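You operate a simulated robot arm through the tools that you are given. There is no shell and no other tool.

You are at the controls of a simulated robot arm. One attempt, no reset.

JOB
Put the green brush on the shelf of the bench by the belt rack. Take the red post cap on the top of the short bench and put it away on the top of the long pale grey bench. Take the mop rake on the top of the short bench and put it away on the top of the finishing bench. Fetch the red hand pad and set it in the white crate. Put the tap body marked "30" from the top of the finishing bench in the inside of the pink bin and the tap body marked "34" on the shelf of the bench by the belt rack. Put the blue tap box marked "sink" from the top of the finishing bench on the top of the assembly bench and the blue tap box labelled "basin" on the shelf of the short bench. Take the blue foam sleeve and put it on the shelf of the short bench. Take the L cover plate from the top of the finishing bench and put it on the lower shelf of the finishing bench. Do these in any order. Set down upright: red post cap, red hand pad, tap body.

Only the result counts: the job must be done as asked and must still hold three seconds after the hand-in. Knocking over, shifting, dropping, spilling or breaking anything else fails it. Lids that push on must go on centred and level and be pressed home; caps that screw on are set level and turned clockwise until they are tight.

ROBOT AND FRAMES
A 7-joint arm with a fingered hand on a trunk, on a base that drives. Base frame: it is fixed to the floor where the robot stands at the start and does not move with it; the origin is under the middle of the robot, x ahead of it, y to its left, z up. Readings come in m, degrees, newtons and seconds.
With the tool pointing down near the work surface it reaches from about 0.36 to 0.72 m from the robot's upright axis, wherever it stands. Its first joint turns from -69.0 to 172.0 degrees. Places, roughly: blue foam sleeve (6x7x6 cm) [2.4, -0.1, 0.9]; blue tap box [2.5, 0.25, 1]; cover plate [3, 0.25, 1]; green brush (4x4x10 cm) [0.5, 0.2, 0.9]; inside of the pink bin (19x15 cm) [1.62, 0, 0.88]; lower shelf of the finishing bench [2.8, 0.1, 0.3]; mop rake (4x3x13 cm) [1, 0.4, 0.9]; red hand pad [2, 0, 1]; red post cap (5x5x6 cm) [0.5, 0.3, 0.9]; shelf of the bench by the belt rack [0, -2.8, 0.4]; shelf of the short bench [0.8, 0.2, 0.3]; tap body [2.5, 0, 1]; top of the assembly bench [2.3, 2.4, 0.9]; top of the finishing bench [2.8, 0.1, 0.9]; top of the long pale grey bench [2.3, -2.1, 0.9]; white crate (33x20x9 cm) [3.6, -2.3, 0.9]. Payload 3.4 kg.
Tool frame: the origin (TCP) lies between the finger pads and is the grasp point; the fingertips stand 0.025 m ahead of it; z points along the fingers, y is the line along which they close. The gripper opens to 0.088 m. The gripper's body begins 0.029 m behind the TCP. The gripper is a hand of 4 fingers: y runs from the thumb to the fingers, the wrist lies at [-0.013, -0.097, -0.162] in the tool frame, and closing takes about 1.5 s.
Orientation is that of the tool frame in the base frame, as a unit quaternion [x, y, z, w]. With the fingers straight down and the wrist toward the robot, the tool's x, y and z point along [0, 1, 0], [1, 0, 0] and [0, 0, -1] of the base frame.

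CONTROLS
- The arm moves only by the tool servo_tool. Its argument "deltas" is a list of rows, each a list of 6 numbers: the shift along the tool's x, y, z in m, then the turn, a rotation vector about the tool's x, y, z in degrees. In form: [[x, y, z, rx, ry, rz], ...]. A call has 1 to 20 rows; each row shifts and turns the commanded pose from where the row before left it, along the tool's axes as they then stand. "hand" is the opening, from 0 (shut) to 1 (fully open), set as the call begins (left out, the last holds). Each row takes 0.2 s and may step no farther than 0.05 m and 8.6 degrees from the row before; otherwise, or with a gripper value out of range, the whole call is refused. Where a pose cannot be reached the arm comes as near as it can. A force on the tool above 40 N (or 10 N above the force at the start of the call, whichever is more), or a blocked arm, ends the call early, and 0.2 s more pass. The fingers move at their own pace (about 0.108 m/s each) and stop on an object; they squeeze with about 32 N. The grip force told is the motor's: it shows also when the fingers shut on nothing. Time passes only in rows, and 0.2 s behind the last, so rows that do not move let the fingers close. The reply holds the time, the measured pose of the TCP, the force on the tool along the base axes, the opening and the grip force, in the units named above and with some noise, with the torque about the TCP (base axes, N m) and any sound that the robot's microphone picked up.
- Cameras (640 x 400 px; columns grow to the right, rows downward): "scene" is now at [0.1269, 0.0414, 1.4408]; the picture's right is [0.49, -0.87, 0.00], its down [-0.53, -0.29, -0.80] and it looks along [0.70, 0.39, -0.60] (base axes); focal length 214 px, centre (320, 200). "wrist" rides on the gripper at [0.064, -0.083, -0.098] in the tool frame; the picture's right is [-0.62, 0.37, -0.69], its down [-0.71, -0.63, 0.30] and it looks along [-0.32, 0.68, 0.65] (tool axes); focal length 265 px, centre (320, 200).
- grab_frame(camera): a new picture of that camera. No time passes.
- raise_lower(by): slides the trunk up (or, below 0, down) by that many m; the arm and the scene camera ride with it, the base frame stays. It gives what a move gives, with no picture.
- steer(legs): drives the robot by 1 to 6 legs, each [ahead, left, turn to the left] in m, m and degrees, along the robot's own axes; the way and the turn of a leg run together, so that a leg with both is an arc; at most 1.5 m and 180 degrees a leg. The arm and the cameras ride along, it lands a little off, and it stops where it bumps. It gives what a move gives.
- set_fingers(index, middle, ring, thumb_bend, thumb_turn): sets how far each is bent, from 0 (flat) to 1 (curled in); at 0.3 the hand is open as for a grip, at 0.7 the pads meet at the TCP. One left out holds its place. A second passes; each finger stops where it meets its share of the squeeze, and holds until it gets a number again. A gripper value or a shape takes the hand back. It gives what a move gives, with no picture; readings hold the bend of each and the force on the fingers (four entries, about 0 where the hand has none), thumb and palm. thumb_turn goes from beside the hand (0) to across from the fingers (1), as for a grip.
- set_grasp(shape): the hand has 4 fingers and takes this shape, open, in about a second: jaw (thumb against the fingers, like two jaws); tri (thumb and two fingers); tip (a fingertip pinch); poke (one finger out to press); point (the index stretched); flat (the hand flat); cup (the hand cupped); fist (a fist). The gripper value then closes the fingers along that shape, each until it touches; the sizes above hold for jaw. It gives what a move gives, with no picture.
- turn_head(pan, tilt): turns the head with the scene camera to pan (to the left, within 86 degrees either way) and tilt (down, from -29 to 69), counted from straight ahead of the robot. It gives what a move gives.
- locate(camera, pixels): for up to 12 pixels [column, row] of the newest picture of that camera ("zoom" is the newest enlarged one), the place [x, y, z] in the base frame of the surface seen there, good to about 0.003 m. No time passes.
- close_up(camera, box): a new picture of the part [left, top, right, bottom] of that camera's present view, enlarged. No time passes.
- sign_off(): hands the job in; it is judged then, once.

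Leave the gripper open and the arm clear of the work at the hand-in unless told otherwise.

The tools are called after ">>>" by a JSON object that holds its "method" and its "body". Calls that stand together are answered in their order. servo_tool: Moves the arm, as the interface text tells. Its arguments: {"type":"object","properties":{"deltas":{"type":"array","items":{"type":"array","items":{"type":"number"}}},"hand":{"type":"number"}},"required":["deltas"]} The other tools are called the same way: raise_lower (by) slides the trunk up or down; set_grasp (shape) gives the hand a shape; set_fingers (index, middle, ring, thumb_bend, thumb_turn) moves the fingers one by one; steer (legs) drives the base; turn_head (pan, tilt) turns the head that bears the scene camera; grab_frame (camera) takes a picture; locate (camera, pixels) gives the place of the surface under pixels of a picture; close_up (camera, box) takes an enlarged picture of a part of a camera's view; sign_off () hands the job in.

At the start:

```text
t: 0.0
tool_pos: [0.2431, 0.2297, 1.1421]
tcp_rot: [0.707, 0.708, -0.003, 0.003]
force: [0.3, -1.4, 0.3]
torque: [-0.02, 0.01, 0.02]
finger_gap: 0.0877
gripper_force: 0.0
shape: jaw
bend: [0.3, 0.3, 0.3, 0.3, 0.98]
finger forces: [0.1, 0.1, 0.0, 0.0, 0.0, 0.1]
trunk travel left (down, up): [-0.75, 0.09]
robot x, y, heading: [0.0019, 0.0024, 0.1]
head pan, tilt: [33.7, 68.8]
```

scene: 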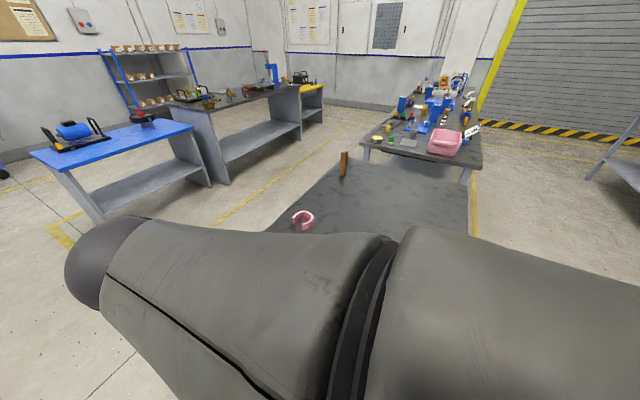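
wrist: 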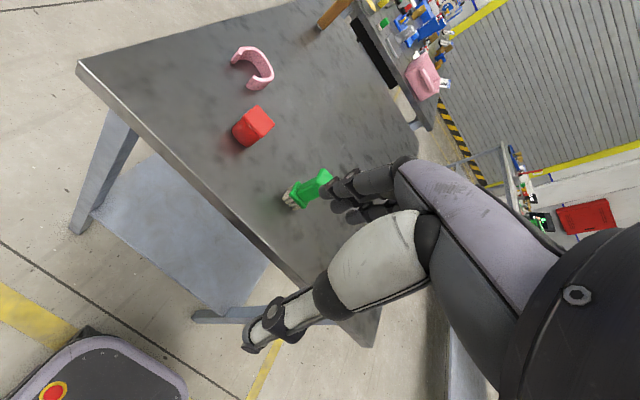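

I begin by looking around: the short bench in front holds a green brush, a red cap, a pink clamp and a brown stick. I take fresh pictures and locate what I see.

>>> {"method": "grab_frame", "body": {"camera": "wrist"}}

>>> {"method": "locate", "body": {"camera": "wrist", "pixels": [[252, 127], [300, 195], [318, 180], [255, 65], [335, 15], [80, 65], [345, 330], [415, 130], [180, 220], [250, 270], [262, 110], [245, 140]]}}

>>> {"method": "locate", "body": {"camera": "scene", "pixels": [[343, 165], [303, 218], [320, 175], [466, 190], [440, 145], [110, 140], [240, 98], [400, 110], [620, 170], [420, 140], [370, 145], [470, 170]]}}

```text
taken
```

wrist: 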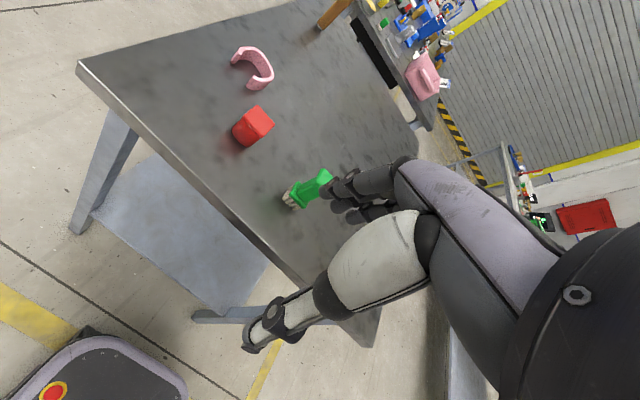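

```text
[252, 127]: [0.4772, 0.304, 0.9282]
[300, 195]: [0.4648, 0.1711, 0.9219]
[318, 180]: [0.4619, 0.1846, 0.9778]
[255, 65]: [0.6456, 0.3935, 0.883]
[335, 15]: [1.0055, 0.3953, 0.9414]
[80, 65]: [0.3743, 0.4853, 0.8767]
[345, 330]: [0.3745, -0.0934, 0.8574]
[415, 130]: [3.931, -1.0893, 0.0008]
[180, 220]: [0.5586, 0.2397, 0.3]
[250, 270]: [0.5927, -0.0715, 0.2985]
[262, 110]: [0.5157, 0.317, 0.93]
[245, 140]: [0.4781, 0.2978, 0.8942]
```

```text
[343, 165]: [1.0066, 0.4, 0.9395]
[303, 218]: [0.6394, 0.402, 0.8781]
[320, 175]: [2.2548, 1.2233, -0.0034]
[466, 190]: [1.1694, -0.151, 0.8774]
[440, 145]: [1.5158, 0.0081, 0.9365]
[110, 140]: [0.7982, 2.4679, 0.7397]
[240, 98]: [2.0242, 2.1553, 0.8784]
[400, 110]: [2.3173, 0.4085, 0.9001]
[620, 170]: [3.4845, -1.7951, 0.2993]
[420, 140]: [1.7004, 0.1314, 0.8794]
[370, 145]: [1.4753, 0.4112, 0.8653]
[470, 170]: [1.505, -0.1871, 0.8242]
```

I look around with the head to learn the room: first straight ahead with a lower tilt.

>>> {"method": "turn_head", "body": {"pan": 0, "tilt": 25}}

>>> {"method": "grab_frame", "body": {"camera": "scene"}}

```text
t: 1.1
tool_pos: [0.2425, 0.2314, 1.1416]
tcp_rot: [0.706, 0.708, -0.004, 0.002]
force: [0.2, 0.8, 0.6]
torque: [0.0, 0.02, 0.04]
finger_gap: 0.0878
gripper_force: 0.1
shape: jaw
bend: [0.3, 0.3, 0.3, 0.3, 0.98]
finger forces: [0.0, 0.1, 0.1, 0.1, 0.0, 0.1]
trunk travel left (down, up): [-0.75, 0.09]
robot x, y, heading: [-0.0008, -0.0, -0.0]
head pan, tilt: [0.0, 25.0]
```

```text
taken
```

scene: 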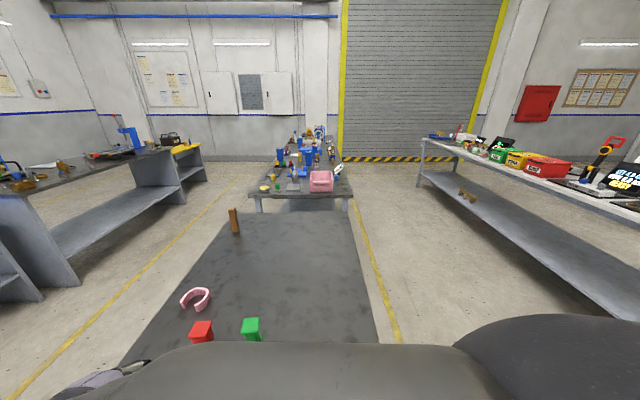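

The view shows the finishing bench ahead (col 300, row 170), the long pale grey bench to the right and dark benches to the left. I enlarge these parts.

>>> {"method": "close_up", "body": {"camera": "scene", "box": [240, 115, 360, 215]}}

>>> {"method": "close_up", "body": {"camera": "scene", "box": [400, 110, 640, 260]}}

>>> {"method": "close_up", "body": {"camera": "scene", "box": [0, 110, 220, 248]}}

>>> {"method": "turn_head", "body": {"pan": -75, "tilt": 25}}

>>> {"method": "grab_frame", "body": {"camera": "scene"}}

```text
4.00 times, centred on (300, 165) of scene
```

zoom: 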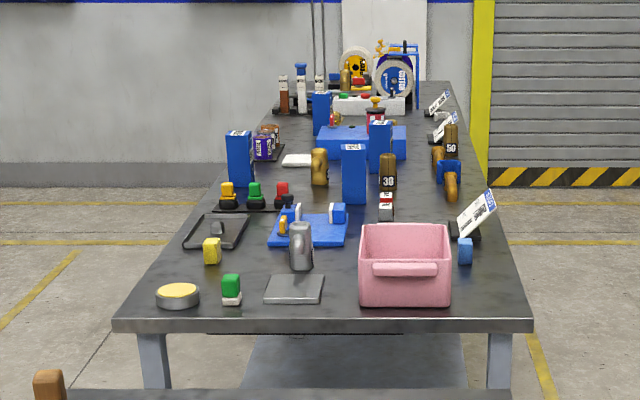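

```text
2.67 times, centred on (520, 185) of scene
```

zoom: 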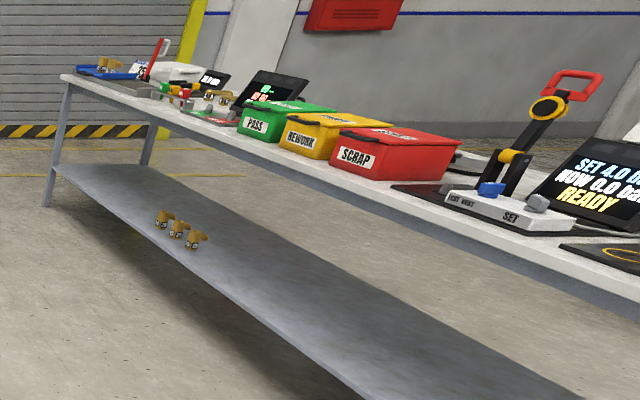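

```text
2.90 times, centred on (110, 179) of scene
```

zoom: 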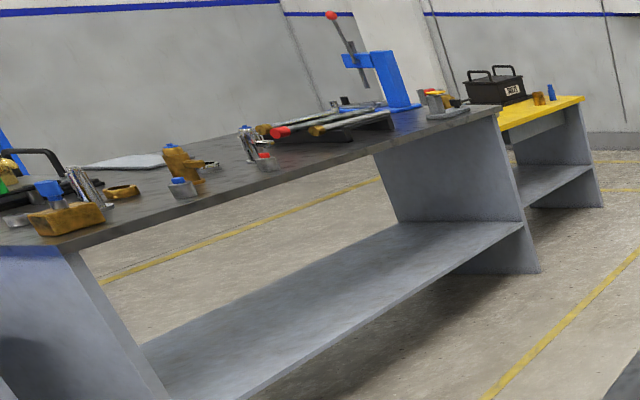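

```text
t: 2.6
tool_pos: [0.2434, 0.2309, 1.1435]
tcp_rot: [0.706, 0.708, -0.003, 0.002]
force: [0.4, -0.2, 0.7]
torque: [0.0, 0.02, -0.02]
finger_gap: 0.0877
gripper_force: 0.1
shape: jaw
bend: [0.3, 0.3, 0.3, 0.3, 0.98]
finger forces: [0.1, 0.1, 0.1, 0.0, 0.0, 0.0]
trunk travel left (down, up): [-0.75, 0.09]
robot x, y, heading: [0.0003, 0.0027, -0.1]
head pan, tilt: [-75.0, 25.0]
```

```text
taken
```

scene: 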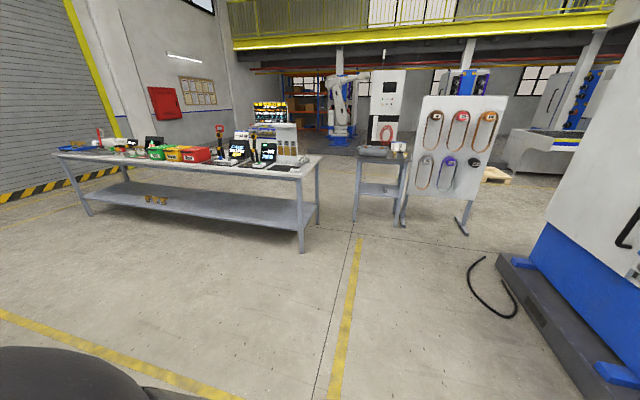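

I see the long pale grey bench (cols 60-320) and the small bench by the belt rack (col 380, row 185). I locate these.

>>> {"method": "locate", "body": {"camera": "scene", "pixels": [[378, 190], [362, 185], [400, 190], [384, 152], [356, 216], [404, 226], [320, 160], [60, 155], [303, 250], [200, 205], [290, 165], [240, 160]]}}

>>> {"method": "close_up", "body": {"camera": "scene", "box": [340, 130, 440, 240]}}

>>> {"method": "close_up", "body": {"camera": "scene", "box": [50, 120, 330, 260]}}

```text
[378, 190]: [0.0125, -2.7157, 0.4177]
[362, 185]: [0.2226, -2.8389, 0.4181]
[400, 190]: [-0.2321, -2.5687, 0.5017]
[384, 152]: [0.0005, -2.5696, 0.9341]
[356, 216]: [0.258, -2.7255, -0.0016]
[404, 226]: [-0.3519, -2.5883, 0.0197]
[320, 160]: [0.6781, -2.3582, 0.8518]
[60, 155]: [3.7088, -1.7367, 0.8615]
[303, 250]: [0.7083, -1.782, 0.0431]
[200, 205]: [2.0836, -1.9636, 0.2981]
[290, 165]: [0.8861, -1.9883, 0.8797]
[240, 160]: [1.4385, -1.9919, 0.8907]
```

```text
3.64 times, centred on (390, 185) of scene
```

zoom: 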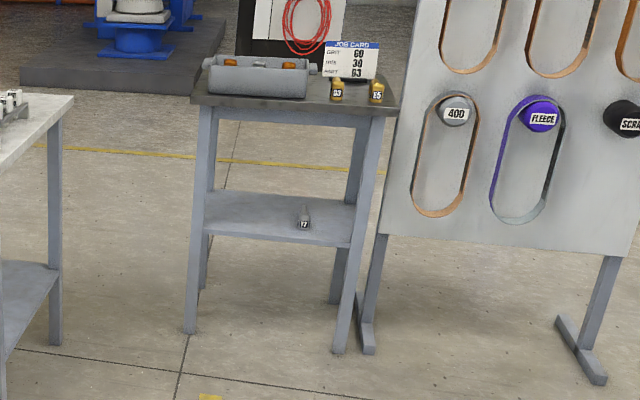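

```text
2.29 times, centred on (190, 190) of scene
```

zoom: 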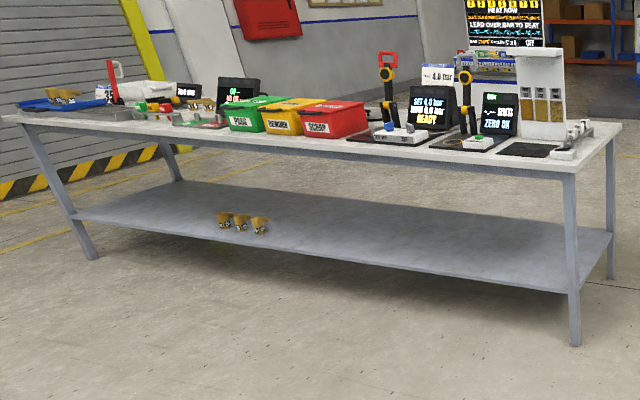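

The small bench's shelf (z about 0.418) holds a small part with a number. I now look at the things on the short bench, panning back.

>>> {"method": "turn_head", "body": {"pan": 20, "tilt": 55}}

>>> {"method": "grab_frame", "body": {"camera": "scene"}}

>>> {"method": "close_up", "body": {"camera": "wrist", "box": [200, 30, 380, 230]}}

```text
t: 4.3
tool_pos: [0.2423, 0.232, 1.1364]
tcp_rot: [0.706, 0.709, -0.009, 0.0]
force: [0.9, -0.5, 0.8]
torque: [0.01, -0.02, 0.0]
finger_gap: 0.0878
gripper_force: 0.1
shape: jaw
bend: [0.3, 0.3, 0.3, 0.3, 0.98]
finger forces: [0.1, 0.0, 0.1, 0.1, 0.0, 0.0]
trunk travel left (down, up): [-0.75, 0.09]
robot x, y, heading: [0.0002, -0.0015, -0.2]
head pan, tilt: [20.0, 55.0]
```

```text
taken
```

scene: 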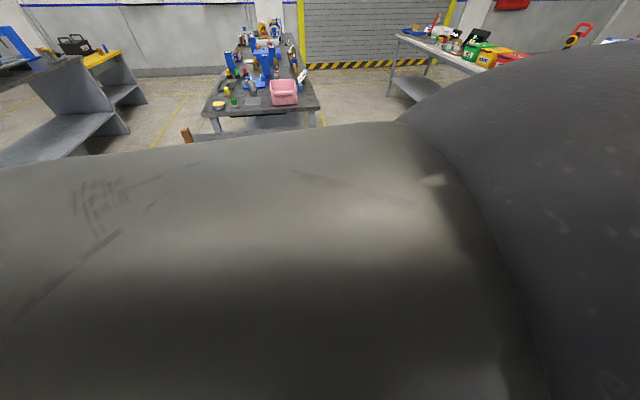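

```text
2.00 times, centred on (290, 130) of wrist
```

zoom: 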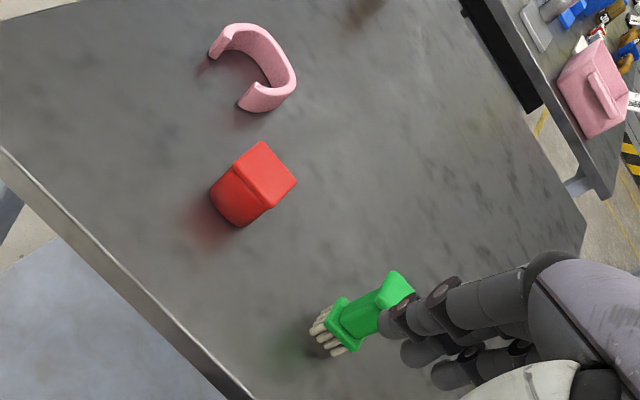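

I locate points on the brush (zoom col 345-400, row 275-345) and the cap (zoom col 215-295, row 145-225).

>>> {"method": "locate", "body": {"camera": "zoom", "pixels": [[395, 285], [362, 315], [345, 330], [330, 325], [340, 350], [318, 318], [380, 305], [260, 150], [285, 180], [255, 185], [230, 200], [240, 218]]}}

```text
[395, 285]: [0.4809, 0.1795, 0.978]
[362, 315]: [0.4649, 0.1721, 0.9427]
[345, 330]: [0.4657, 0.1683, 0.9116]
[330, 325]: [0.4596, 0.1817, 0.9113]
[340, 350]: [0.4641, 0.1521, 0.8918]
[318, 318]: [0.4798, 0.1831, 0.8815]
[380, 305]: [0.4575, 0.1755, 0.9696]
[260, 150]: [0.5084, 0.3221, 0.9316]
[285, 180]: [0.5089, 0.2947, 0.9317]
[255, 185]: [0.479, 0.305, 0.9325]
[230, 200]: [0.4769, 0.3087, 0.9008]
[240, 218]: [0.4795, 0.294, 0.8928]
```

The brush stands on its bristles with its middle near (0.478, 0.172); its top is at z 0.978. I move the open hand above it to about z 1.06.

>>> {"method": "servo_tool", "body": {"deltas": [[-0.01, 0.039, 0.012, 0, 0, 0], [-0.01, 0.039, 0.012, 0, 0, 0], [-0.01, 0.039, 0.012, 0, 0, 0], [-0.01, 0.039, 0.012, 0, 0, 0], [-0.01, 0.039, 0.012, 0, 0, 0], [-0.01, 0.039, 0.012, 0, 0, 0]], "hand": 1}}

>>> {"method": "grab_frame", "body": {"camera": "wrist"}}

>>> {"method": "turn_head", "body": {"pan": 0, "tilt": 50}}

>>> {"method": "grab_frame", "body": {"camera": "scene"}}

```text
t: 5.7
tool_pos: [0.4789, 0.1705, 1.0699]
tcp_rot: [0.706, 0.708, -0.002, 0.002]
force: [0.6, 0.6, -0.5]
torque: [-0.02, 0.03, 0.03]
finger_gap: 0.0877
gripper_force: 0.0
shape: jaw
bend: [0.3, 0.3, 0.3, 0.3, 0.98]
finger forces: [0.1, 0.0, 0.0, 0.0, 0.0, 0.0]
trunk travel left (down, up): [-0.75, 0.09]
robot x, y, heading: [-0.0015, 0.0021, 0.1]
head pan, tilt: [20.0, 55.0]
```

```text
taken
```

wrist: 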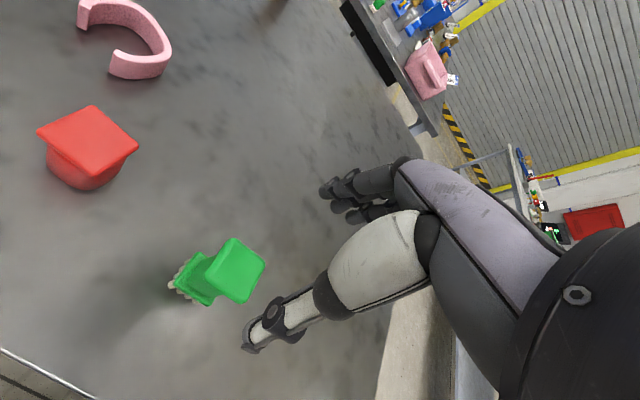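

```text
t: 6.5
tool_pos: [0.4777, 0.1708, 1.0706]
tcp_rot: [0.707, 0.708, -0.002, 0.002]
force: [0.1, -0.1, -0.6]
torque: [-0.02, -0.02, -0.01]
finger_gap: 0.0878
gripper_force: 0.1
shape: jaw
bend: [0.3, 0.3, 0.3, 0.3, 0.98]
finger forces: [0.0, 0.1, 0.1, 0.0, 0.0, 0.0]
trunk travel left (down, up): [-0.75, 0.09]
robot x, y, heading: [-0.0018, -0.0001, 0.0]
head pan, tilt: [0.0, 50.0]
```

```text
taken
```

scene: 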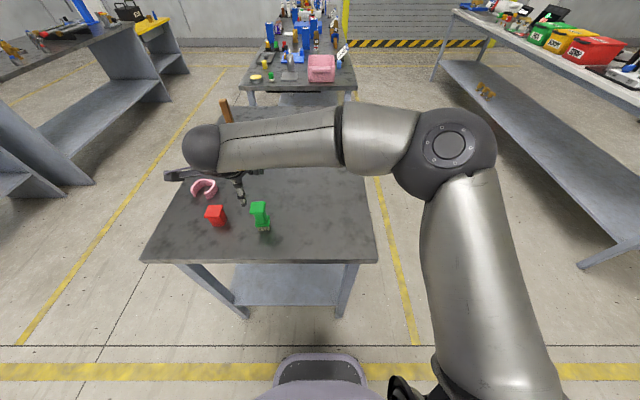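

The wrist picture shows the brush top at about (240, 268). I locate its top corners and body.

>>> {"method": "locate", "body": {"camera": "wrist", "pixels": [[235, 242], [260, 266], [245, 300], [210, 280], [235, 272], [195, 275], [205, 295], [185, 285], [85, 110], [90, 145], [130, 145], [42, 135]]}}

>>> {"method": "locate", "body": {"camera": "scene", "pixels": [[254, 207], [265, 207], [268, 213], [257, 213], [210, 210], [221, 208], [213, 218], [226, 215], [261, 221], [261, 228], [225, 105], [150, 258]]}}

```text
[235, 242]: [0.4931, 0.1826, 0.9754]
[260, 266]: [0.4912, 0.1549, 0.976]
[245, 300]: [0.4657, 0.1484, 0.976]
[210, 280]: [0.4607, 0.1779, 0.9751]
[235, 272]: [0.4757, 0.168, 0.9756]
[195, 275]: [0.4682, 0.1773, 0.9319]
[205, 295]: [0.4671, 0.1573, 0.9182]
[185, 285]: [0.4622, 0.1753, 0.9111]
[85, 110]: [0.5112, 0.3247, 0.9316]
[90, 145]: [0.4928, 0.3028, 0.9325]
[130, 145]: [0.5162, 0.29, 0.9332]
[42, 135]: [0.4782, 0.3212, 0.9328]
```

```text
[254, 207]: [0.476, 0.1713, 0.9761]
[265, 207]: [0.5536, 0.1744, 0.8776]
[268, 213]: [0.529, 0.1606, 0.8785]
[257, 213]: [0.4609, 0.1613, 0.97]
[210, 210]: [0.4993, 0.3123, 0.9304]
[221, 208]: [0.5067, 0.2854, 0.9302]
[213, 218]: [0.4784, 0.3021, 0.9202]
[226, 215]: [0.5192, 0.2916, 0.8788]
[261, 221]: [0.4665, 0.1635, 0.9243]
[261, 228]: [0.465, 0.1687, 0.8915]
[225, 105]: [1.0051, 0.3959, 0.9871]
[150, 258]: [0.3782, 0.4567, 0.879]
```

The brush top centre is about (0.477, 0.166, 0.976). I lower the hand to z 0.945 so that its fingers straddle the handle, then close.

>>> {"method": "servo_tool", "body": {"deltas": [[-0.0045, 0, 0.03, 0, 0, 0], [0, 0, 0.032, 0, 0, 0], [0, 0, 0.032, 0, 0, 0], [0, 0, 0.031, 0, 0, 0], [0, 0, 0, 0, 0, 0]]}}

>>> {"method": "grab_frame", "body": {"camera": "wrist"}}

```text
t: 7.7
tool_pos: [0.4769, 0.1625, 0.9419]
tcp_rot: [0.707, 0.707, -0.003, 0.002]
force: [-0.5, 0.7, -0.8]
torque: [0.0, -0.02, 0.02]
finger_gap: 0.0872
gripper_force: 0.0
shape: jaw
bend: [0.3, 0.3, 0.3, 0.3, 0.98]
finger forces: [0.2, 0.1, 0.0, 0.0, 0.0, 0.0]
trunk travel left (down, up): [-0.75, 0.09]
robot x, y, heading: [0.0012, 0.0019, -0.1]
head pan, tilt: [0.0, 50.0]
```

```text
taken
```

wrist: 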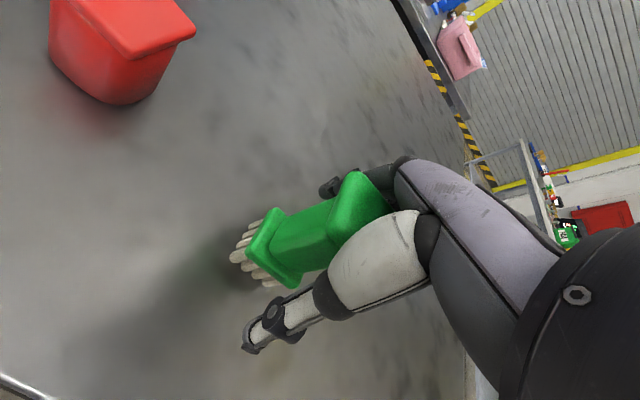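

The brush handle stands between thumb and fingers. I close the hand and wait.

>>> {"method": "servo_tool", "body": {"deltas": [[0, 0, 0, 0, 0, 0], [0, 0, 0, 0, 0, 0], [0, 0, 0, 0, 0, 0], [0, 0, 0, 0, 0, 0], [0, 0, 0, 0, 0, 0], [0, 0, 0, 0, 0, 0], [0, 0, 0, 0, 0, 0], [0, 0, 0, 0, 0, 0]], "hand": 0}}

>>> {"method": "grab_frame", "body": {"camera": "wrist"}}

```text
t: 9.5
tool_pos: [0.4776, 0.1636, 0.9422]
tcp_rot: [0.707, 0.708, -0.004, 0.002]
force: [0.5, -0.3, 0.3]
torque: [-0.03, -0.02, -0.02]
finger_gap: 0.0236
gripper_force: 32.2
shape: jaw
bend: [0.74, 0.54, 0.61, 0.75, 1.0]
finger forces: [18.6, 9.4, 0.1, 0.0, 28.0, 0.1]
trunk travel left (down, up): [-0.75, 0.09]
robot x, y, heading: [-0.0008, 0.0026, -0.3]
head pan, tilt: [0.0, 50.0]
```

```text
taken
```

wrist: 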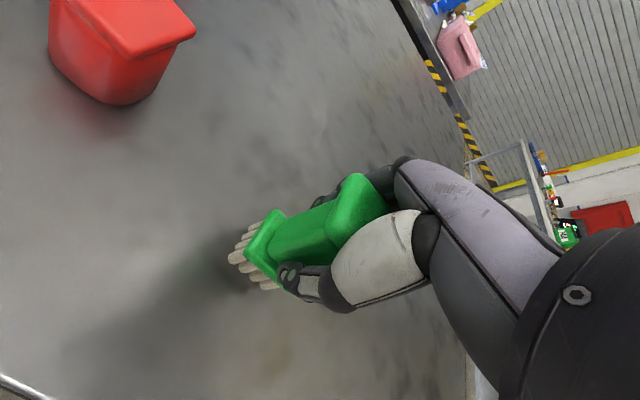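

The brush is gripped (32 N). I lift it straight up by 0.15 m.

>>> {"method": "servo_tool", "body": {"deltas": [[0, 0, -0.025, 0, 0, 0], [0, 0, -0.035, 0, 0, 0], [0, 0, -0.035, 0, 0, 0], [0, 0, -0.035, 0, 0, 0], [0, 0, -0.03, 0, 0, 0]]}}

>>> {"method": "grab_frame", "body": {"camera": "wrist"}}

```text
t: 10.7
tool_pos: [0.4772, 0.1674, 1.1037]
tcp_rot: [0.707, 0.708, -0.004, 0.003]
force: [0.2, 0.0, -1.3]
torque: [0.01, -0.02, 0.02]
finger_gap: 0.0236
gripper_force: 32.2
shape: jaw
bend: [0.74, 0.54, 0.61, 0.75, 1.0]
finger forces: [18.6, 9.4, 0.0, 0.0, 28.0, 0.1]
trunk travel left (down, up): [-0.75, 0.09]
robot x, y, heading: [0.0018, -0.0001, -0.2]
head pan, tilt: [0.0, 50.0]
```

```text
taken
```

wrist: 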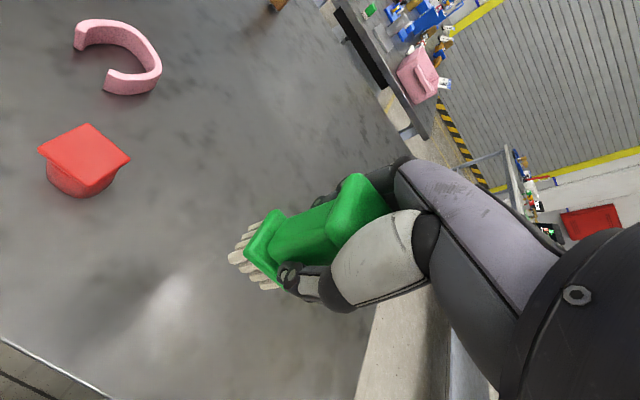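

The brush is held clear. I draw the hand back toward the robot before driving.

>>> {"method": "servo_tool", "body": {"deltas": [[0.01, -0.035, -0.005, 0, 0, 0], [0.01, -0.035, -0.005, 0, 0, 0], [0.01, -0.035, -0.005, 0, 0, 0], [0.01, -0.035, -0.005, 0, 0, 0], [0.01, -0.035, -0.005, 0, 0, 0], [0.01, -0.03, -0.005, 0, 0, 0]]}}

>>> {"method": "turn_head", "body": {"pan": -86, "tilt": 35}}

>>> {"method": "grab_frame", "body": {"camera": "scene"}}

```text
t: 12.1
tool_pos: [0.272, 0.2293, 1.1361]
tcp_rot: [0.707, 0.708, -0.004, 0.004]
force: [-1.0, -1.2, -1.3]
torque: [0.01, -0.02, 0.02]
finger_gap: 0.0234
gripper_force: 32.0
shape: jaw
bend: [0.74, 0.54, 0.61, 0.75, 1.0]
finger forces: [18.6, 9.4, 0.1, 0.1, 28.0, 0.0]
trunk travel left (down, up): [-0.75, 0.09]
robot x, y, heading: [-0.0025, -0.0023, -0.1]
head pan, tilt: [0.0, 50.0]
```

```text
t: 13.7
tool_pos: [0.2722, 0.2295, 1.1359]
tcp_rot: [0.707, 0.707, -0.002, 0.001]
force: [0.5, 0.1, -0.9]
torque: [-0.02, 0.01, -0.03]
finger_gap: 0.0238
gripper_force: 31.6
shape: jaw
bend: [0.74, 0.54, 0.61, 0.75, 1.0]
finger forces: [18.6, 9.4, 0.0, 0.0, 28.0, 0.0]
trunk travel left (down, up): [-0.75, 0.09]
robot x, y, heading: [-0.0023, -0.0016, -0.1]
head pan, tilt: [-85.9, 35.0]
```

```text
taken
```

scene: 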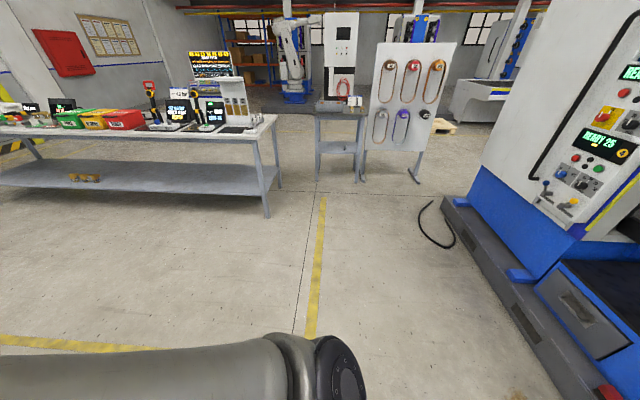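

I check how far away the machine on the right and the cable on the floor are.

>>> {"method": "locate", "body": {"camera": "scene", "pixels": [[443, 205], [490, 275], [550, 370], [422, 225], [450, 245], [415, 180], [363, 178], [318, 178], [352, 180], [340, 147], [325, 147], [330, 112]]}}

>>> {"method": "close_up", "body": {"camera": "scene", "box": [290, 80, 450, 200]}}

```text
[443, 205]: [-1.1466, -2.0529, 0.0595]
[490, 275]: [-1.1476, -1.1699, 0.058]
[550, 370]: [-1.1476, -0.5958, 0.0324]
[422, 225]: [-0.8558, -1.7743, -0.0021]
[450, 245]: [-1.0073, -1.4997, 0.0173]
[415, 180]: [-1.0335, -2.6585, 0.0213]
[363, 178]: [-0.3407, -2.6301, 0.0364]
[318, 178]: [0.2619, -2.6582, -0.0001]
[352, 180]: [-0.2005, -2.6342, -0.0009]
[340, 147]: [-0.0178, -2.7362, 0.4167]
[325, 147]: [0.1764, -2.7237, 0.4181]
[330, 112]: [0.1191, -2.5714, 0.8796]
```

```text
3.33 times, centred on (370, 140) of scene
```

zoom: 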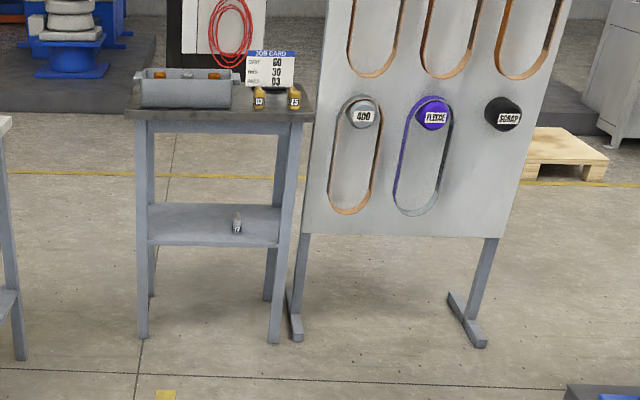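

The way is clear: machine at x < -1.14, rack at y about -2.6. I back off 0.35 m, turn right by 90 degrees, and drive toward the small bench, stopping about 0.75 m short of it.

>>> {"method": "steer", "body": {"legs": [[-0.35, 0, 0], [0, 0, -90], [1.0, 0.2, 0], [0.8, 0.15, 0]]}}

>>> {"method": "turn_head", "body": {"pan": 0, "tilt": 40}}

>>> {"method": "grab_frame", "body": {"camera": "scene"}}

```text
t: 28.7
tool_pos: [0.2553, -2.074, 1.1362]
tcp_rot: [1.0, 0.011, -0.003, -0.001]
force: [0.7, -0.1, -0.8]
torque: [0.0, 0.0, 0.0]
finger_gap: 0.0236
gripper_force: 31.8
shape: jaw
bend: [0.74, 0.54, 0.61, 0.75, 1.0]
finger forces: [18.4, 9.4, 0.1, 0.1, 27.6, 0.0]
trunk travel left (down, up): [-0.75, 0.09]
robot x, y, heading: [0.0227, -1.8064, -88.6]
head pan, tilt: [-85.9, 35.0]
```

```text
t: 30.3
tool_pos: [0.2547, -2.0748, 1.1362]
tcp_rot: [1.0, 0.011, -0.004, -0.001]
force: [0.0, 0.5, -1.2]
torque: [0.03, -0.02, -0.02]
finger_gap: 0.024
gripper_force: 32.1
shape: jaw
bend: [0.74, 0.54, 0.61, 0.75, 1.0]
finger forces: [18.4, 9.4, 0.0, 0.0, 27.7, 0.1]
trunk travel left (down, up): [-0.75, 0.09]
robot x, y, heading: [0.0182, -1.8037, -88.9]
head pan, tilt: [0.0, 40.0]
```

```text
taken
```

scene: 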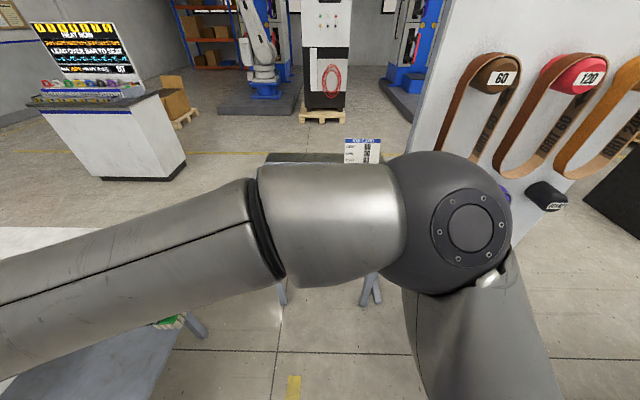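

I locate the elbow and forearm to understand the arm's geometry for reaching under the table top.

>>> {"method": "locate", "body": {"camera": "scene", "pixels": [[470, 225], [430, 170], [330, 220], [200, 240], [60, 280], [460, 340], [290, 157], [390, 157], [540, 380], [360, 150], [250, 190], [190, 250]]}}

>>> {"method": "grab_frame", "body": {"camera": "wrist"}}

```text
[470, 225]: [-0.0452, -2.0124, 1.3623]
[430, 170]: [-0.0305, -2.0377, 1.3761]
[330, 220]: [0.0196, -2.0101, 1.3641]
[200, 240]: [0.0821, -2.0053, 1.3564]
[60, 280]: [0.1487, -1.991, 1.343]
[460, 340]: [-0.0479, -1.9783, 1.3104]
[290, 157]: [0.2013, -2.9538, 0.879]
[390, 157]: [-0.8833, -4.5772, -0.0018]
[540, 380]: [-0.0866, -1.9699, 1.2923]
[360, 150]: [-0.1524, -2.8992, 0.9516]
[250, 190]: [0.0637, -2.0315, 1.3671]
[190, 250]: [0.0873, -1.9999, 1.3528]
```

```text
taken
```

wrist: 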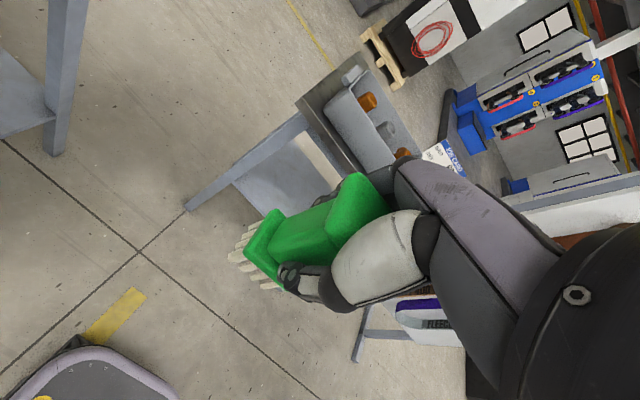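

The elbow rides about 0.2 m above the TCP. I check the robot's own base height and its front edge in the wrist picture (col 110, row 380) and the bench shelf.

>>> {"method": "locate", "body": {"camera": "wrist", "pixels": [[110, 380], [90, 352], [150, 370], [300, 180], [190, 205], [270, 190], [305, 110], [365, 320], [357, 358], [20, 100], [240, 185], [320, 165]]}}

>>> {"method": "turn_head", "body": {"pan": -30, "tilt": 60}}

>>> {"method": "grab_frame", "body": {"camera": "scene"}}

```text
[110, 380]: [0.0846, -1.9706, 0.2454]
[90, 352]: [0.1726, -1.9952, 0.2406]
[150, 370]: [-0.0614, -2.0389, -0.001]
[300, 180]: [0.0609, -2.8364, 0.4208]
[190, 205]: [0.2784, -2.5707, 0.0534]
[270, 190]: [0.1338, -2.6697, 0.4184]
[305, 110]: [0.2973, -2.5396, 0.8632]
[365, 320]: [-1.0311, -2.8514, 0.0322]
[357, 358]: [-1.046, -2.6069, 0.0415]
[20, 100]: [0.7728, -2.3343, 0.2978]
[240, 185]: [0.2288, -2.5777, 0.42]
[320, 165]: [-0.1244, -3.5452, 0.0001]
```

```text
t: 31.2
tool_pos: [0.2558, -2.0753, 1.136]
tcp_rot: [1.0, 0.012, -0.003, 0.001]
force: [0.2, -0.1, -0.4]
torque: [0.01, 0.01, -0.02]
finger_gap: 0.0236
gripper_force: 32.4
shape: jaw
bend: [0.74, 0.54, 0.61, 0.75, 1.0]
finger forces: [18.3, 9.4, 0.0, 0.1, 27.7, 0.0]
trunk travel left (down, up): [-0.75, 0.09]
robot x, y, heading: [0.0205, -1.8049, -88.7]
head pan, tilt: [-30.0, 60.0]
```

```text
taken
```

scene: 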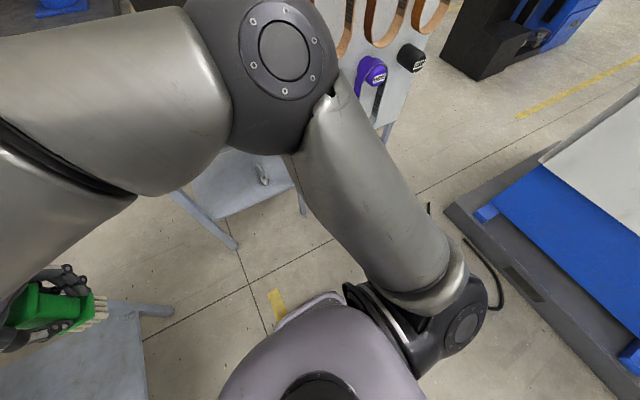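

I locate the shoulder and upper arm, and the part on the shelf (col 262, row 175).

>>> {"method": "locate", "body": {"camera": "scene", "pixels": [[455, 330], [410, 300], [360, 180], [285, 50], [262, 175], [265, 185], [240, 185], [220, 205], [150, 60], [310, 330], [230, 165], [285, 170]]}}

>>> {"method": "close_up", "body": {"camera": "scene", "box": [170, 130, 330, 260]}}

```text
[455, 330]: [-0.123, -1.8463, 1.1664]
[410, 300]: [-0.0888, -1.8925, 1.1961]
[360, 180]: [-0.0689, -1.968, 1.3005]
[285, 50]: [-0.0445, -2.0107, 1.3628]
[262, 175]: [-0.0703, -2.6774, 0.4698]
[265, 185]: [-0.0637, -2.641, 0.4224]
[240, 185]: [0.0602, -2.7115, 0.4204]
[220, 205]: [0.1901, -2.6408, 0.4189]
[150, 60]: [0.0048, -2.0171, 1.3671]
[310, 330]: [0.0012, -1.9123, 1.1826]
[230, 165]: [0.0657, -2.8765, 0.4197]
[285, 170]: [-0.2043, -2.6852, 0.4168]
```

```text
3.08 times, centred on (250, 195) of scene
```

zoom: 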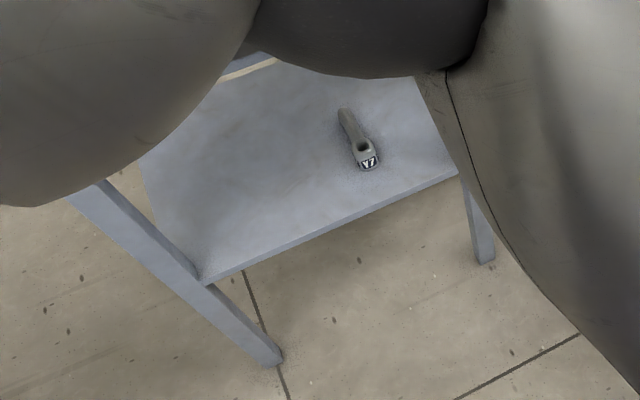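

The shelf holds a part marked "17" at about (-0.067, -2.66). I will set the brush at about (0.13, -2.69). I lower the trunk by 0.58 m here, clear of everything.

>>> {"method": "raise_lower", "body": {"by": -0.58}}

>>> {"method": "turn_head", "body": {"pan": 0, "tilt": 20}}

>>> {"method": "grab_frame", "body": {"camera": "scene"}}

>>> {"method": "grab_frame", "body": {"camera": "wrist"}}

```text
refused: -0.58 is not a number from -0.4 to 0.4
```

```text
t: 32.3
tool_pos: [0.2547, -2.0736, 1.1365]
tcp_rot: [1.0, 0.011, -0.004, 0.0]
force: [0.4, 0.4, -0.8]
torque: [0.01, 0.0, -0.01]
finger_gap: 0.0235
gripper_force: 31.6
shape: jaw
bend: [0.74, 0.54, 0.61, 0.75, 1.0]
finger forces: [18.3, 9.4, 0.0, 0.0, 27.7, 0.1]
trunk travel left (down, up): [-0.75, 0.09]
robot x, y, heading: [0.0227, -1.8084, -88.8]
head pan, tilt: [0.0, 20.0]
```

```text
taken
```

scene: 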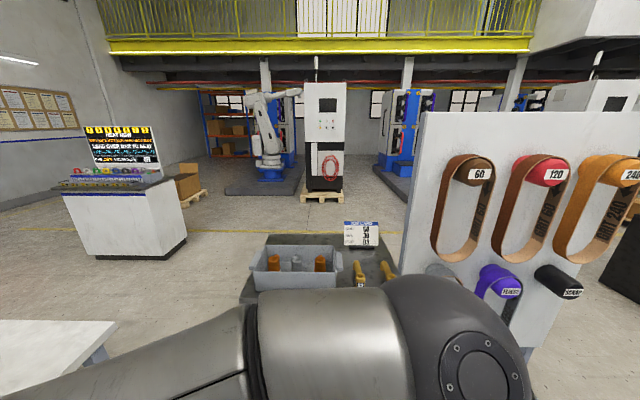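

```text
taken
```

wrist: 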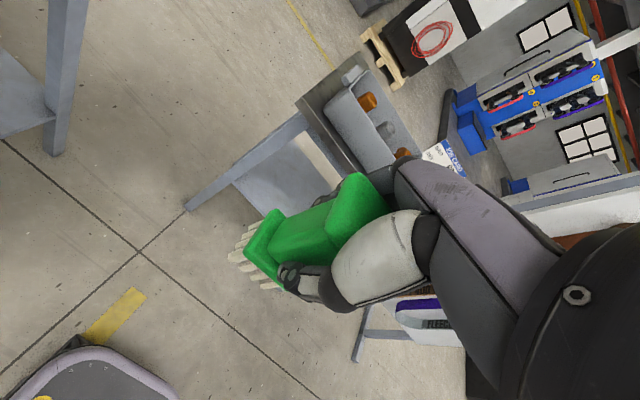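

The trunk takes at most 0.4 m a call, so I lower it in two parts.

>>> {"method": "raise_lower", "body": {"by": -0.35}}

>>> {"method": "raise_lower", "body": {"by": -0.23}}

>>> {"method": "grab_frame", "body": {"camera": "scene"}}

>>> {"method": "grab_frame", "body": {"camera": "wrist"}}

```text
t: 35.7
tool_pos: [0.2549, -2.0744, 0.7871]
tcp_rot: [1.0, 0.012, -0.004, -0.001]
force: [0.3, 1.0, 0.0]
torque: [0.0, 0.0, 0.01]
finger_gap: 0.0237
gripper_force: 32.5
shape: jaw
bend: [0.74, 0.54, 0.61, 0.75, 1.0]
finger forces: [18.4, 9.5, 0.0, 0.0, 27.7, 0.0]
trunk travel left (down, up): [-0.4, 0.44]
robot x, y, heading: [0.0232, -1.8025, -89.1]
head pan, tilt: [0.0, 20.0]
```

```text
t: 38.2
tool_pos: [0.2558, -2.0745, 0.5561]
tcp_rot: [1.0, 0.011, -0.003, 0.0]
force: [0.8, 0.2, -0.5]
torque: [-0.02, -0.04, 0.04]
finger_gap: 0.0237
gripper_force: 32.3
shape: jaw
bend: [0.74, 0.54, 0.61, 0.75, 1.0]
finger forces: [18.3, 9.4, 0.0, 0.0, 27.7, 0.0]
trunk travel left (down, up): [-0.17, 0.67]
robot x, y, heading: [0.019, -1.8042, -88.6]
head pan, tilt: [0.0, 20.0]
```

```text
taken
```

scene: 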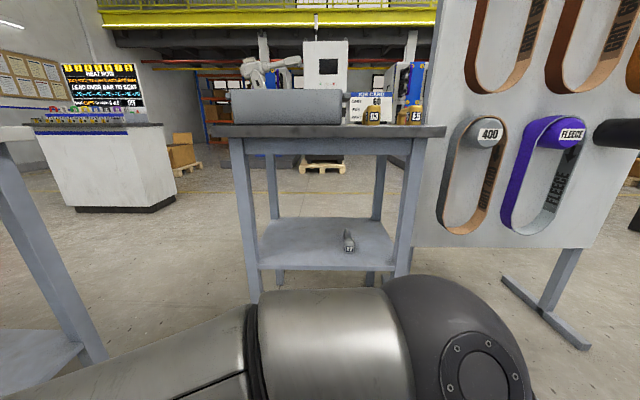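

```text
taken
```

wrist: 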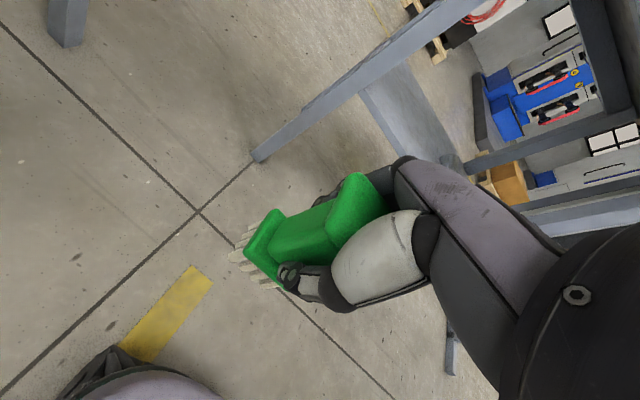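

Now I see the small bench from its front. I locate the apron's lower edge (row 155), the legs' inner sides, the shelf edge and the part.

>>> {"method": "locate", "body": {"camera": "scene", "pixels": [[320, 153], [320, 146], [250, 200], [408, 200], [330, 262], [348, 244], [346, 232], [325, 240], [290, 235], [275, 255], [235, 160], [320, 222]]}}

>>> {"method": "close_up", "body": {"camera": "scene", "box": [210, 80, 460, 290]}}

```text
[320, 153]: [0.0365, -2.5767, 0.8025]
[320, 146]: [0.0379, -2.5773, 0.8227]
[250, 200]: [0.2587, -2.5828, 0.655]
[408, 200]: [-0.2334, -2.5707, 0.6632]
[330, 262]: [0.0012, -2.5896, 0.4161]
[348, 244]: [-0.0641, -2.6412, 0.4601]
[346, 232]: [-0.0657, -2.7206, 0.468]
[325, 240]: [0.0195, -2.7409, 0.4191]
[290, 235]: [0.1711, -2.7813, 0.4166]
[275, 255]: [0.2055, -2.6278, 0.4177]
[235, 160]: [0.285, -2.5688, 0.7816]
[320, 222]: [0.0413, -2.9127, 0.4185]
```

```text
1.90 times, centred on (335, 185) of scene
```

zoom: 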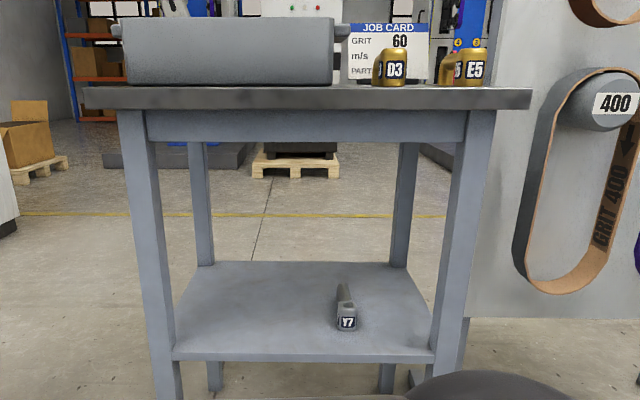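

The opening is 0.418 to 0.80 m high and x from -0.22 to 0.25. I lower a bit more and bring the hand to the robot's middle-left so it can pass between the legs.

>>> {"method": "raise_lower", "body": {"by": -0.04}}

>>> {"method": "servo_tool", "body": {"deltas": [[-0.02, 0.015, 0, 0, 0, 0], [-0.025, 0.02, 0, 0, 0, 0], [-0.025, 0.02, 0, 0, 0, 0], [-0.025, 0.02, 0, 0, 0, 0], [-0.02, 0.015, 0, 0, 0, 0]]}}

>>> {"method": "steer", "body": {"legs": [[0.26, 0, -1.2]]}}

>>> {"method": "grab_frame", "body": {"camera": "scene"}}

>>> {"method": "grab_frame", "body": {"camera": "wrist"}}

```text
t: 39.0
tool_pos: [0.2549, -2.074, 0.516]
tcp_rot: [1.0, 0.011, -0.004, 0.0]
force: [-0.1, -0.2, -0.6]
torque: [-0.02, -0.01, 0.0]
finger_gap: 0.0235
gripper_force: 32.2
shape: jaw
bend: [0.74, 0.54, 0.61, 0.75, 1.0]
finger forces: [18.4, 9.4, 0.0, 0.1, 27.7, 0.0]
trunk travel left (down, up): [-0.13, 0.71]
robot x, y, heading: [0.0222, -1.8078, -88.8]
head pan, tilt: [0.0, 20.0]
```

```text
t: 40.2
tool_pos: [0.1418, -2.1656, 0.5164]
tcp_rot: [1.0, 0.013, -0.005, 0.0]
force: [0.8, -0.5, 0.0]
torque: [0.0, 0.02, 0.05]
finger_gap: 0.0237
gripper_force: 31.8
shape: jaw
bend: [0.74, 0.54, 0.61, 0.75, 1.0]
finger forces: [18.4, 9.4, 0.0, 0.0, 27.9, 0.0]
trunk travel left (down, up): [-0.13, 0.71]
robot x, y, heading: [0.0192, -1.8039, -88.9]
head pan, tilt: [0.0, 20.0]
```

```text
t: 42.0
tool_pos: [0.1394, -2.4266, 0.5174]
tcp_rot: [1.0, 0.002, -0.004, 0.0]
force: [0.8, 0.2, -1.3]
torque: [-0.01, 0.01, -0.05]
finger_gap: 0.0237
gripper_force: 31.8
shape: jaw
bend: [0.74, 0.54, 0.61, 0.75, 1.0]
finger forces: [18.4, 9.4, 0.0, 0.0, 27.9, 0.1]
trunk travel left (down, up): [-0.13, 0.71]
robot x, y, heading: [0.0239, -2.0641, -89.7]
head pan, tilt: [0.0, 20.0]
```

```text
taken
```

scene: 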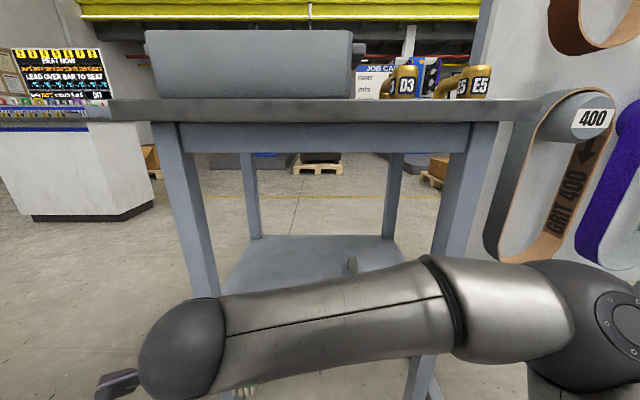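

```text
taken
```

wrist: 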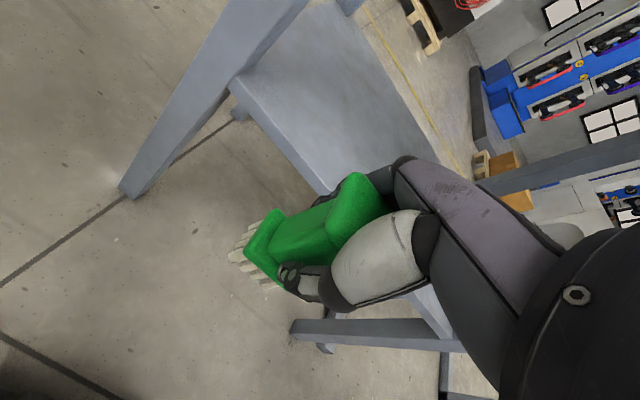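

I check elbow and forearm heights against the apron.

>>> {"method": "locate", "body": {"camera": "scene", "pixels": [[600, 290], [530, 260], [430, 255], [320, 280], [190, 310], [150, 340], [620, 330], [120, 385]]}}

```text
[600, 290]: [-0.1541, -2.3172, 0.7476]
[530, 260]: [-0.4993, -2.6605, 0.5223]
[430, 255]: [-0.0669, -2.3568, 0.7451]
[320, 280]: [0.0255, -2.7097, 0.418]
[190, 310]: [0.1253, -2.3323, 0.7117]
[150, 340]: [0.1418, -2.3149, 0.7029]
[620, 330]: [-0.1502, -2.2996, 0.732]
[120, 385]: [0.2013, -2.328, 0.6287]
```

All arm parts stay below the apron (0.80). I extend the hand forward into the shelf space toward (0.13, -2.72).

>>> {"method": "servo_tool", "body": {"deltas": [[-0.005, 0.04, 0, 0, 0, 0], [-0.005, 0.04, 0, 0, 0, 0], [0, 0.04, 0, 0, 0, 0], [0, 0.04, 0, 0, 0, 0]]}}

>>> {"method": "grab_frame", "body": {"camera": "scene"}}

>>> {"method": "grab_frame", "body": {"camera": "wrist"}}

```text
t: 43.0
tool_pos: [0.131, -2.5876, 0.5171]
tcp_rot: [1.0, 0.003, -0.004, 0.0]
force: [-0.5, 0.7, -1.0]
torque: [-0.01, 0.02, 0.01]
finger_gap: 0.0235
gripper_force: 31.8
shape: jaw
bend: [0.74, 0.54, 0.61, 0.75, 1.0]
finger forces: [18.4, 9.4, 0.0, 0.0, 27.8, 0.0]
trunk travel left (down, up): [-0.13, 0.71]
robot x, y, heading: [0.0225, -2.063, -90.0]
head pan, tilt: [0.0, 20.0]
```

```text
taken
```

scene: 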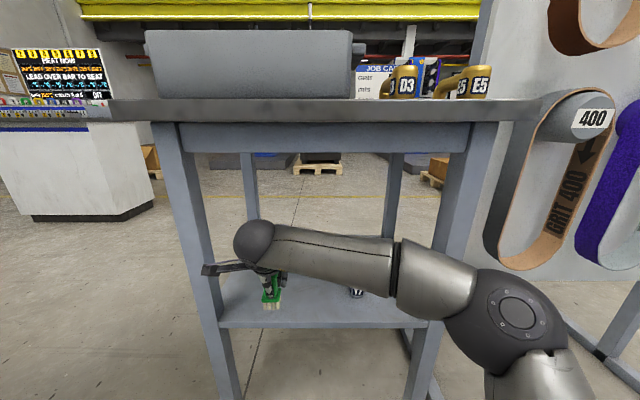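

```text
taken
```

wrist: 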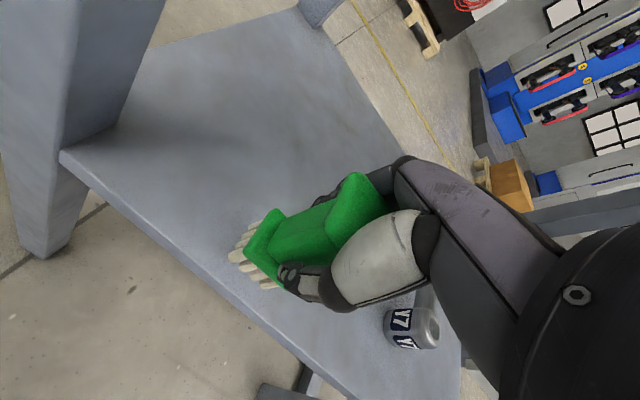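

A part on the hand's left (col 207, row 268) seems near the left leg. I measure.

>>> {"method": "locate", "body": {"camera": "scene", "pixels": [[205, 268], [212, 266], [240, 266], [200, 230], [212, 300], [255, 235], [370, 250], [500, 290], [305, 240], [357, 293]]}}

```text
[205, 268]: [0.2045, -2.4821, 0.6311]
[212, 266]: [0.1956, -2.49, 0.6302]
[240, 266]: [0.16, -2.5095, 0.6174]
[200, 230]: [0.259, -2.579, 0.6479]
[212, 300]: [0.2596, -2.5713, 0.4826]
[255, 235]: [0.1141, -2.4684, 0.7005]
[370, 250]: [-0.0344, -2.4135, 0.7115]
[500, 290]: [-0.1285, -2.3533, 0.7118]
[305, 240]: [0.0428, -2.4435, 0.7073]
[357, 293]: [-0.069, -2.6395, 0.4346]
```

The camera mount passes about 0.03 m from the leg. I shift 0.02 m right and go on forward to y -2.72.

>>> {"method": "servo_tool", "body": {"deltas": [[-0.02, 0.0, 0, 0, 0, 0], [0, 0.035, 0, 0, 0, 0], [0, 0.035, 0, 0, 0, 0], [0, 0.035, 0, 0, 0, 0], [0, 0.027, 0, 0, 0, 0]]}}

>>> {"method": "grab_frame", "body": {"camera": "wrist"}}

>>> {"method": "grab_frame", "body": {"camera": "scene"}}

```text
t: 44.2
tool_pos: [0.1062, -2.7195, 0.5183]
tcp_rot: [1.0, 0.002, -0.004, -0.001]
force: [-0.1, 0.3, -1.2]
torque: [0.01, -0.01, 0.02]
finger_gap: 0.0237
gripper_force: 31.4
shape: jaw
bend: [0.74, 0.55, 0.61, 0.75, 1.0]
finger forces: [18.4, 9.5, 0.0, 0.0, 27.7, 0.0]
trunk travel left (down, up): [-0.13, 0.71]
robot x, y, heading: [0.0214, -2.0603, -90.0]
head pan, tilt: [0.0, 20.0]
```

```text
taken
```

wrist: 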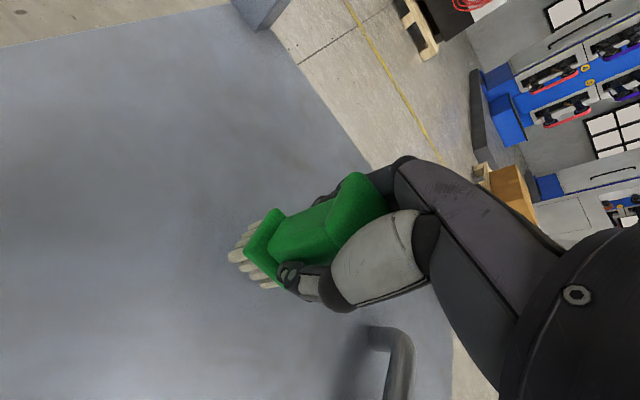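

```text
taken
```

scene: 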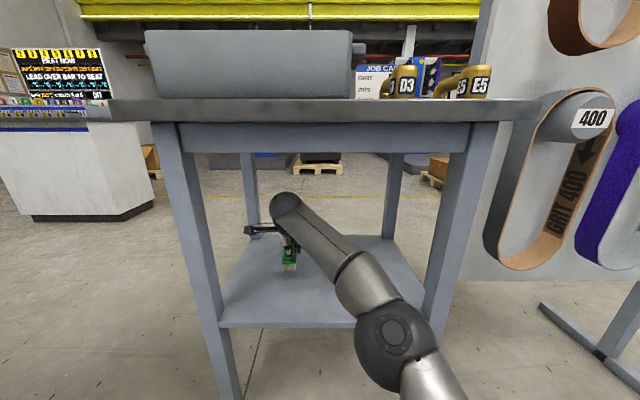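

The brush is above free shelf. I lower it slowly until it touches.

>>> {"method": "servo_tool", "body": {"deltas": [[0, 0, 0.012, 0, 0, 0], [0, 0, 0.01, 0, 0, 0], [0, 0, 0.006, 0, 0, 0], [0, 0, 0.004, 0, 0, 0], [0, 0, 0, 0, 0, 0]]}}

>>> {"method": "grab_frame", "body": {"camera": "wrist"}}

```text
t: 45.5
tool_pos: [0.1077, -2.718, 0.4843]
tcp_rot: [1.0, 0.001, -0.003, -0.002]
force: [-0.5, 0.4, -0.4]
torque: [0.0, 0.0, 0.03]
finger_gap: 0.0234
gripper_force: 32.2
shape: jaw
bend: [0.74, 0.55, 0.61, 0.75, 1.0]
finger forces: [18.4, 9.4, 0.0, 0.1, 27.7, 0.0]
trunk travel left (down, up): [-0.13, 0.71]
robot x, y, heading: [0.0242, -2.0639, -89.7]
head pan, tilt: [0.0, 20.0]
```

```text
taken
```

wrist: 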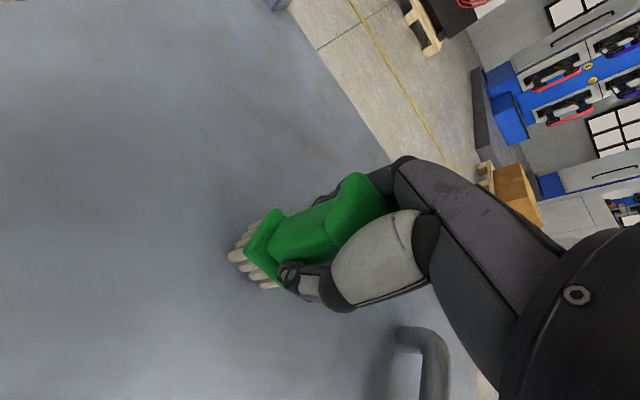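

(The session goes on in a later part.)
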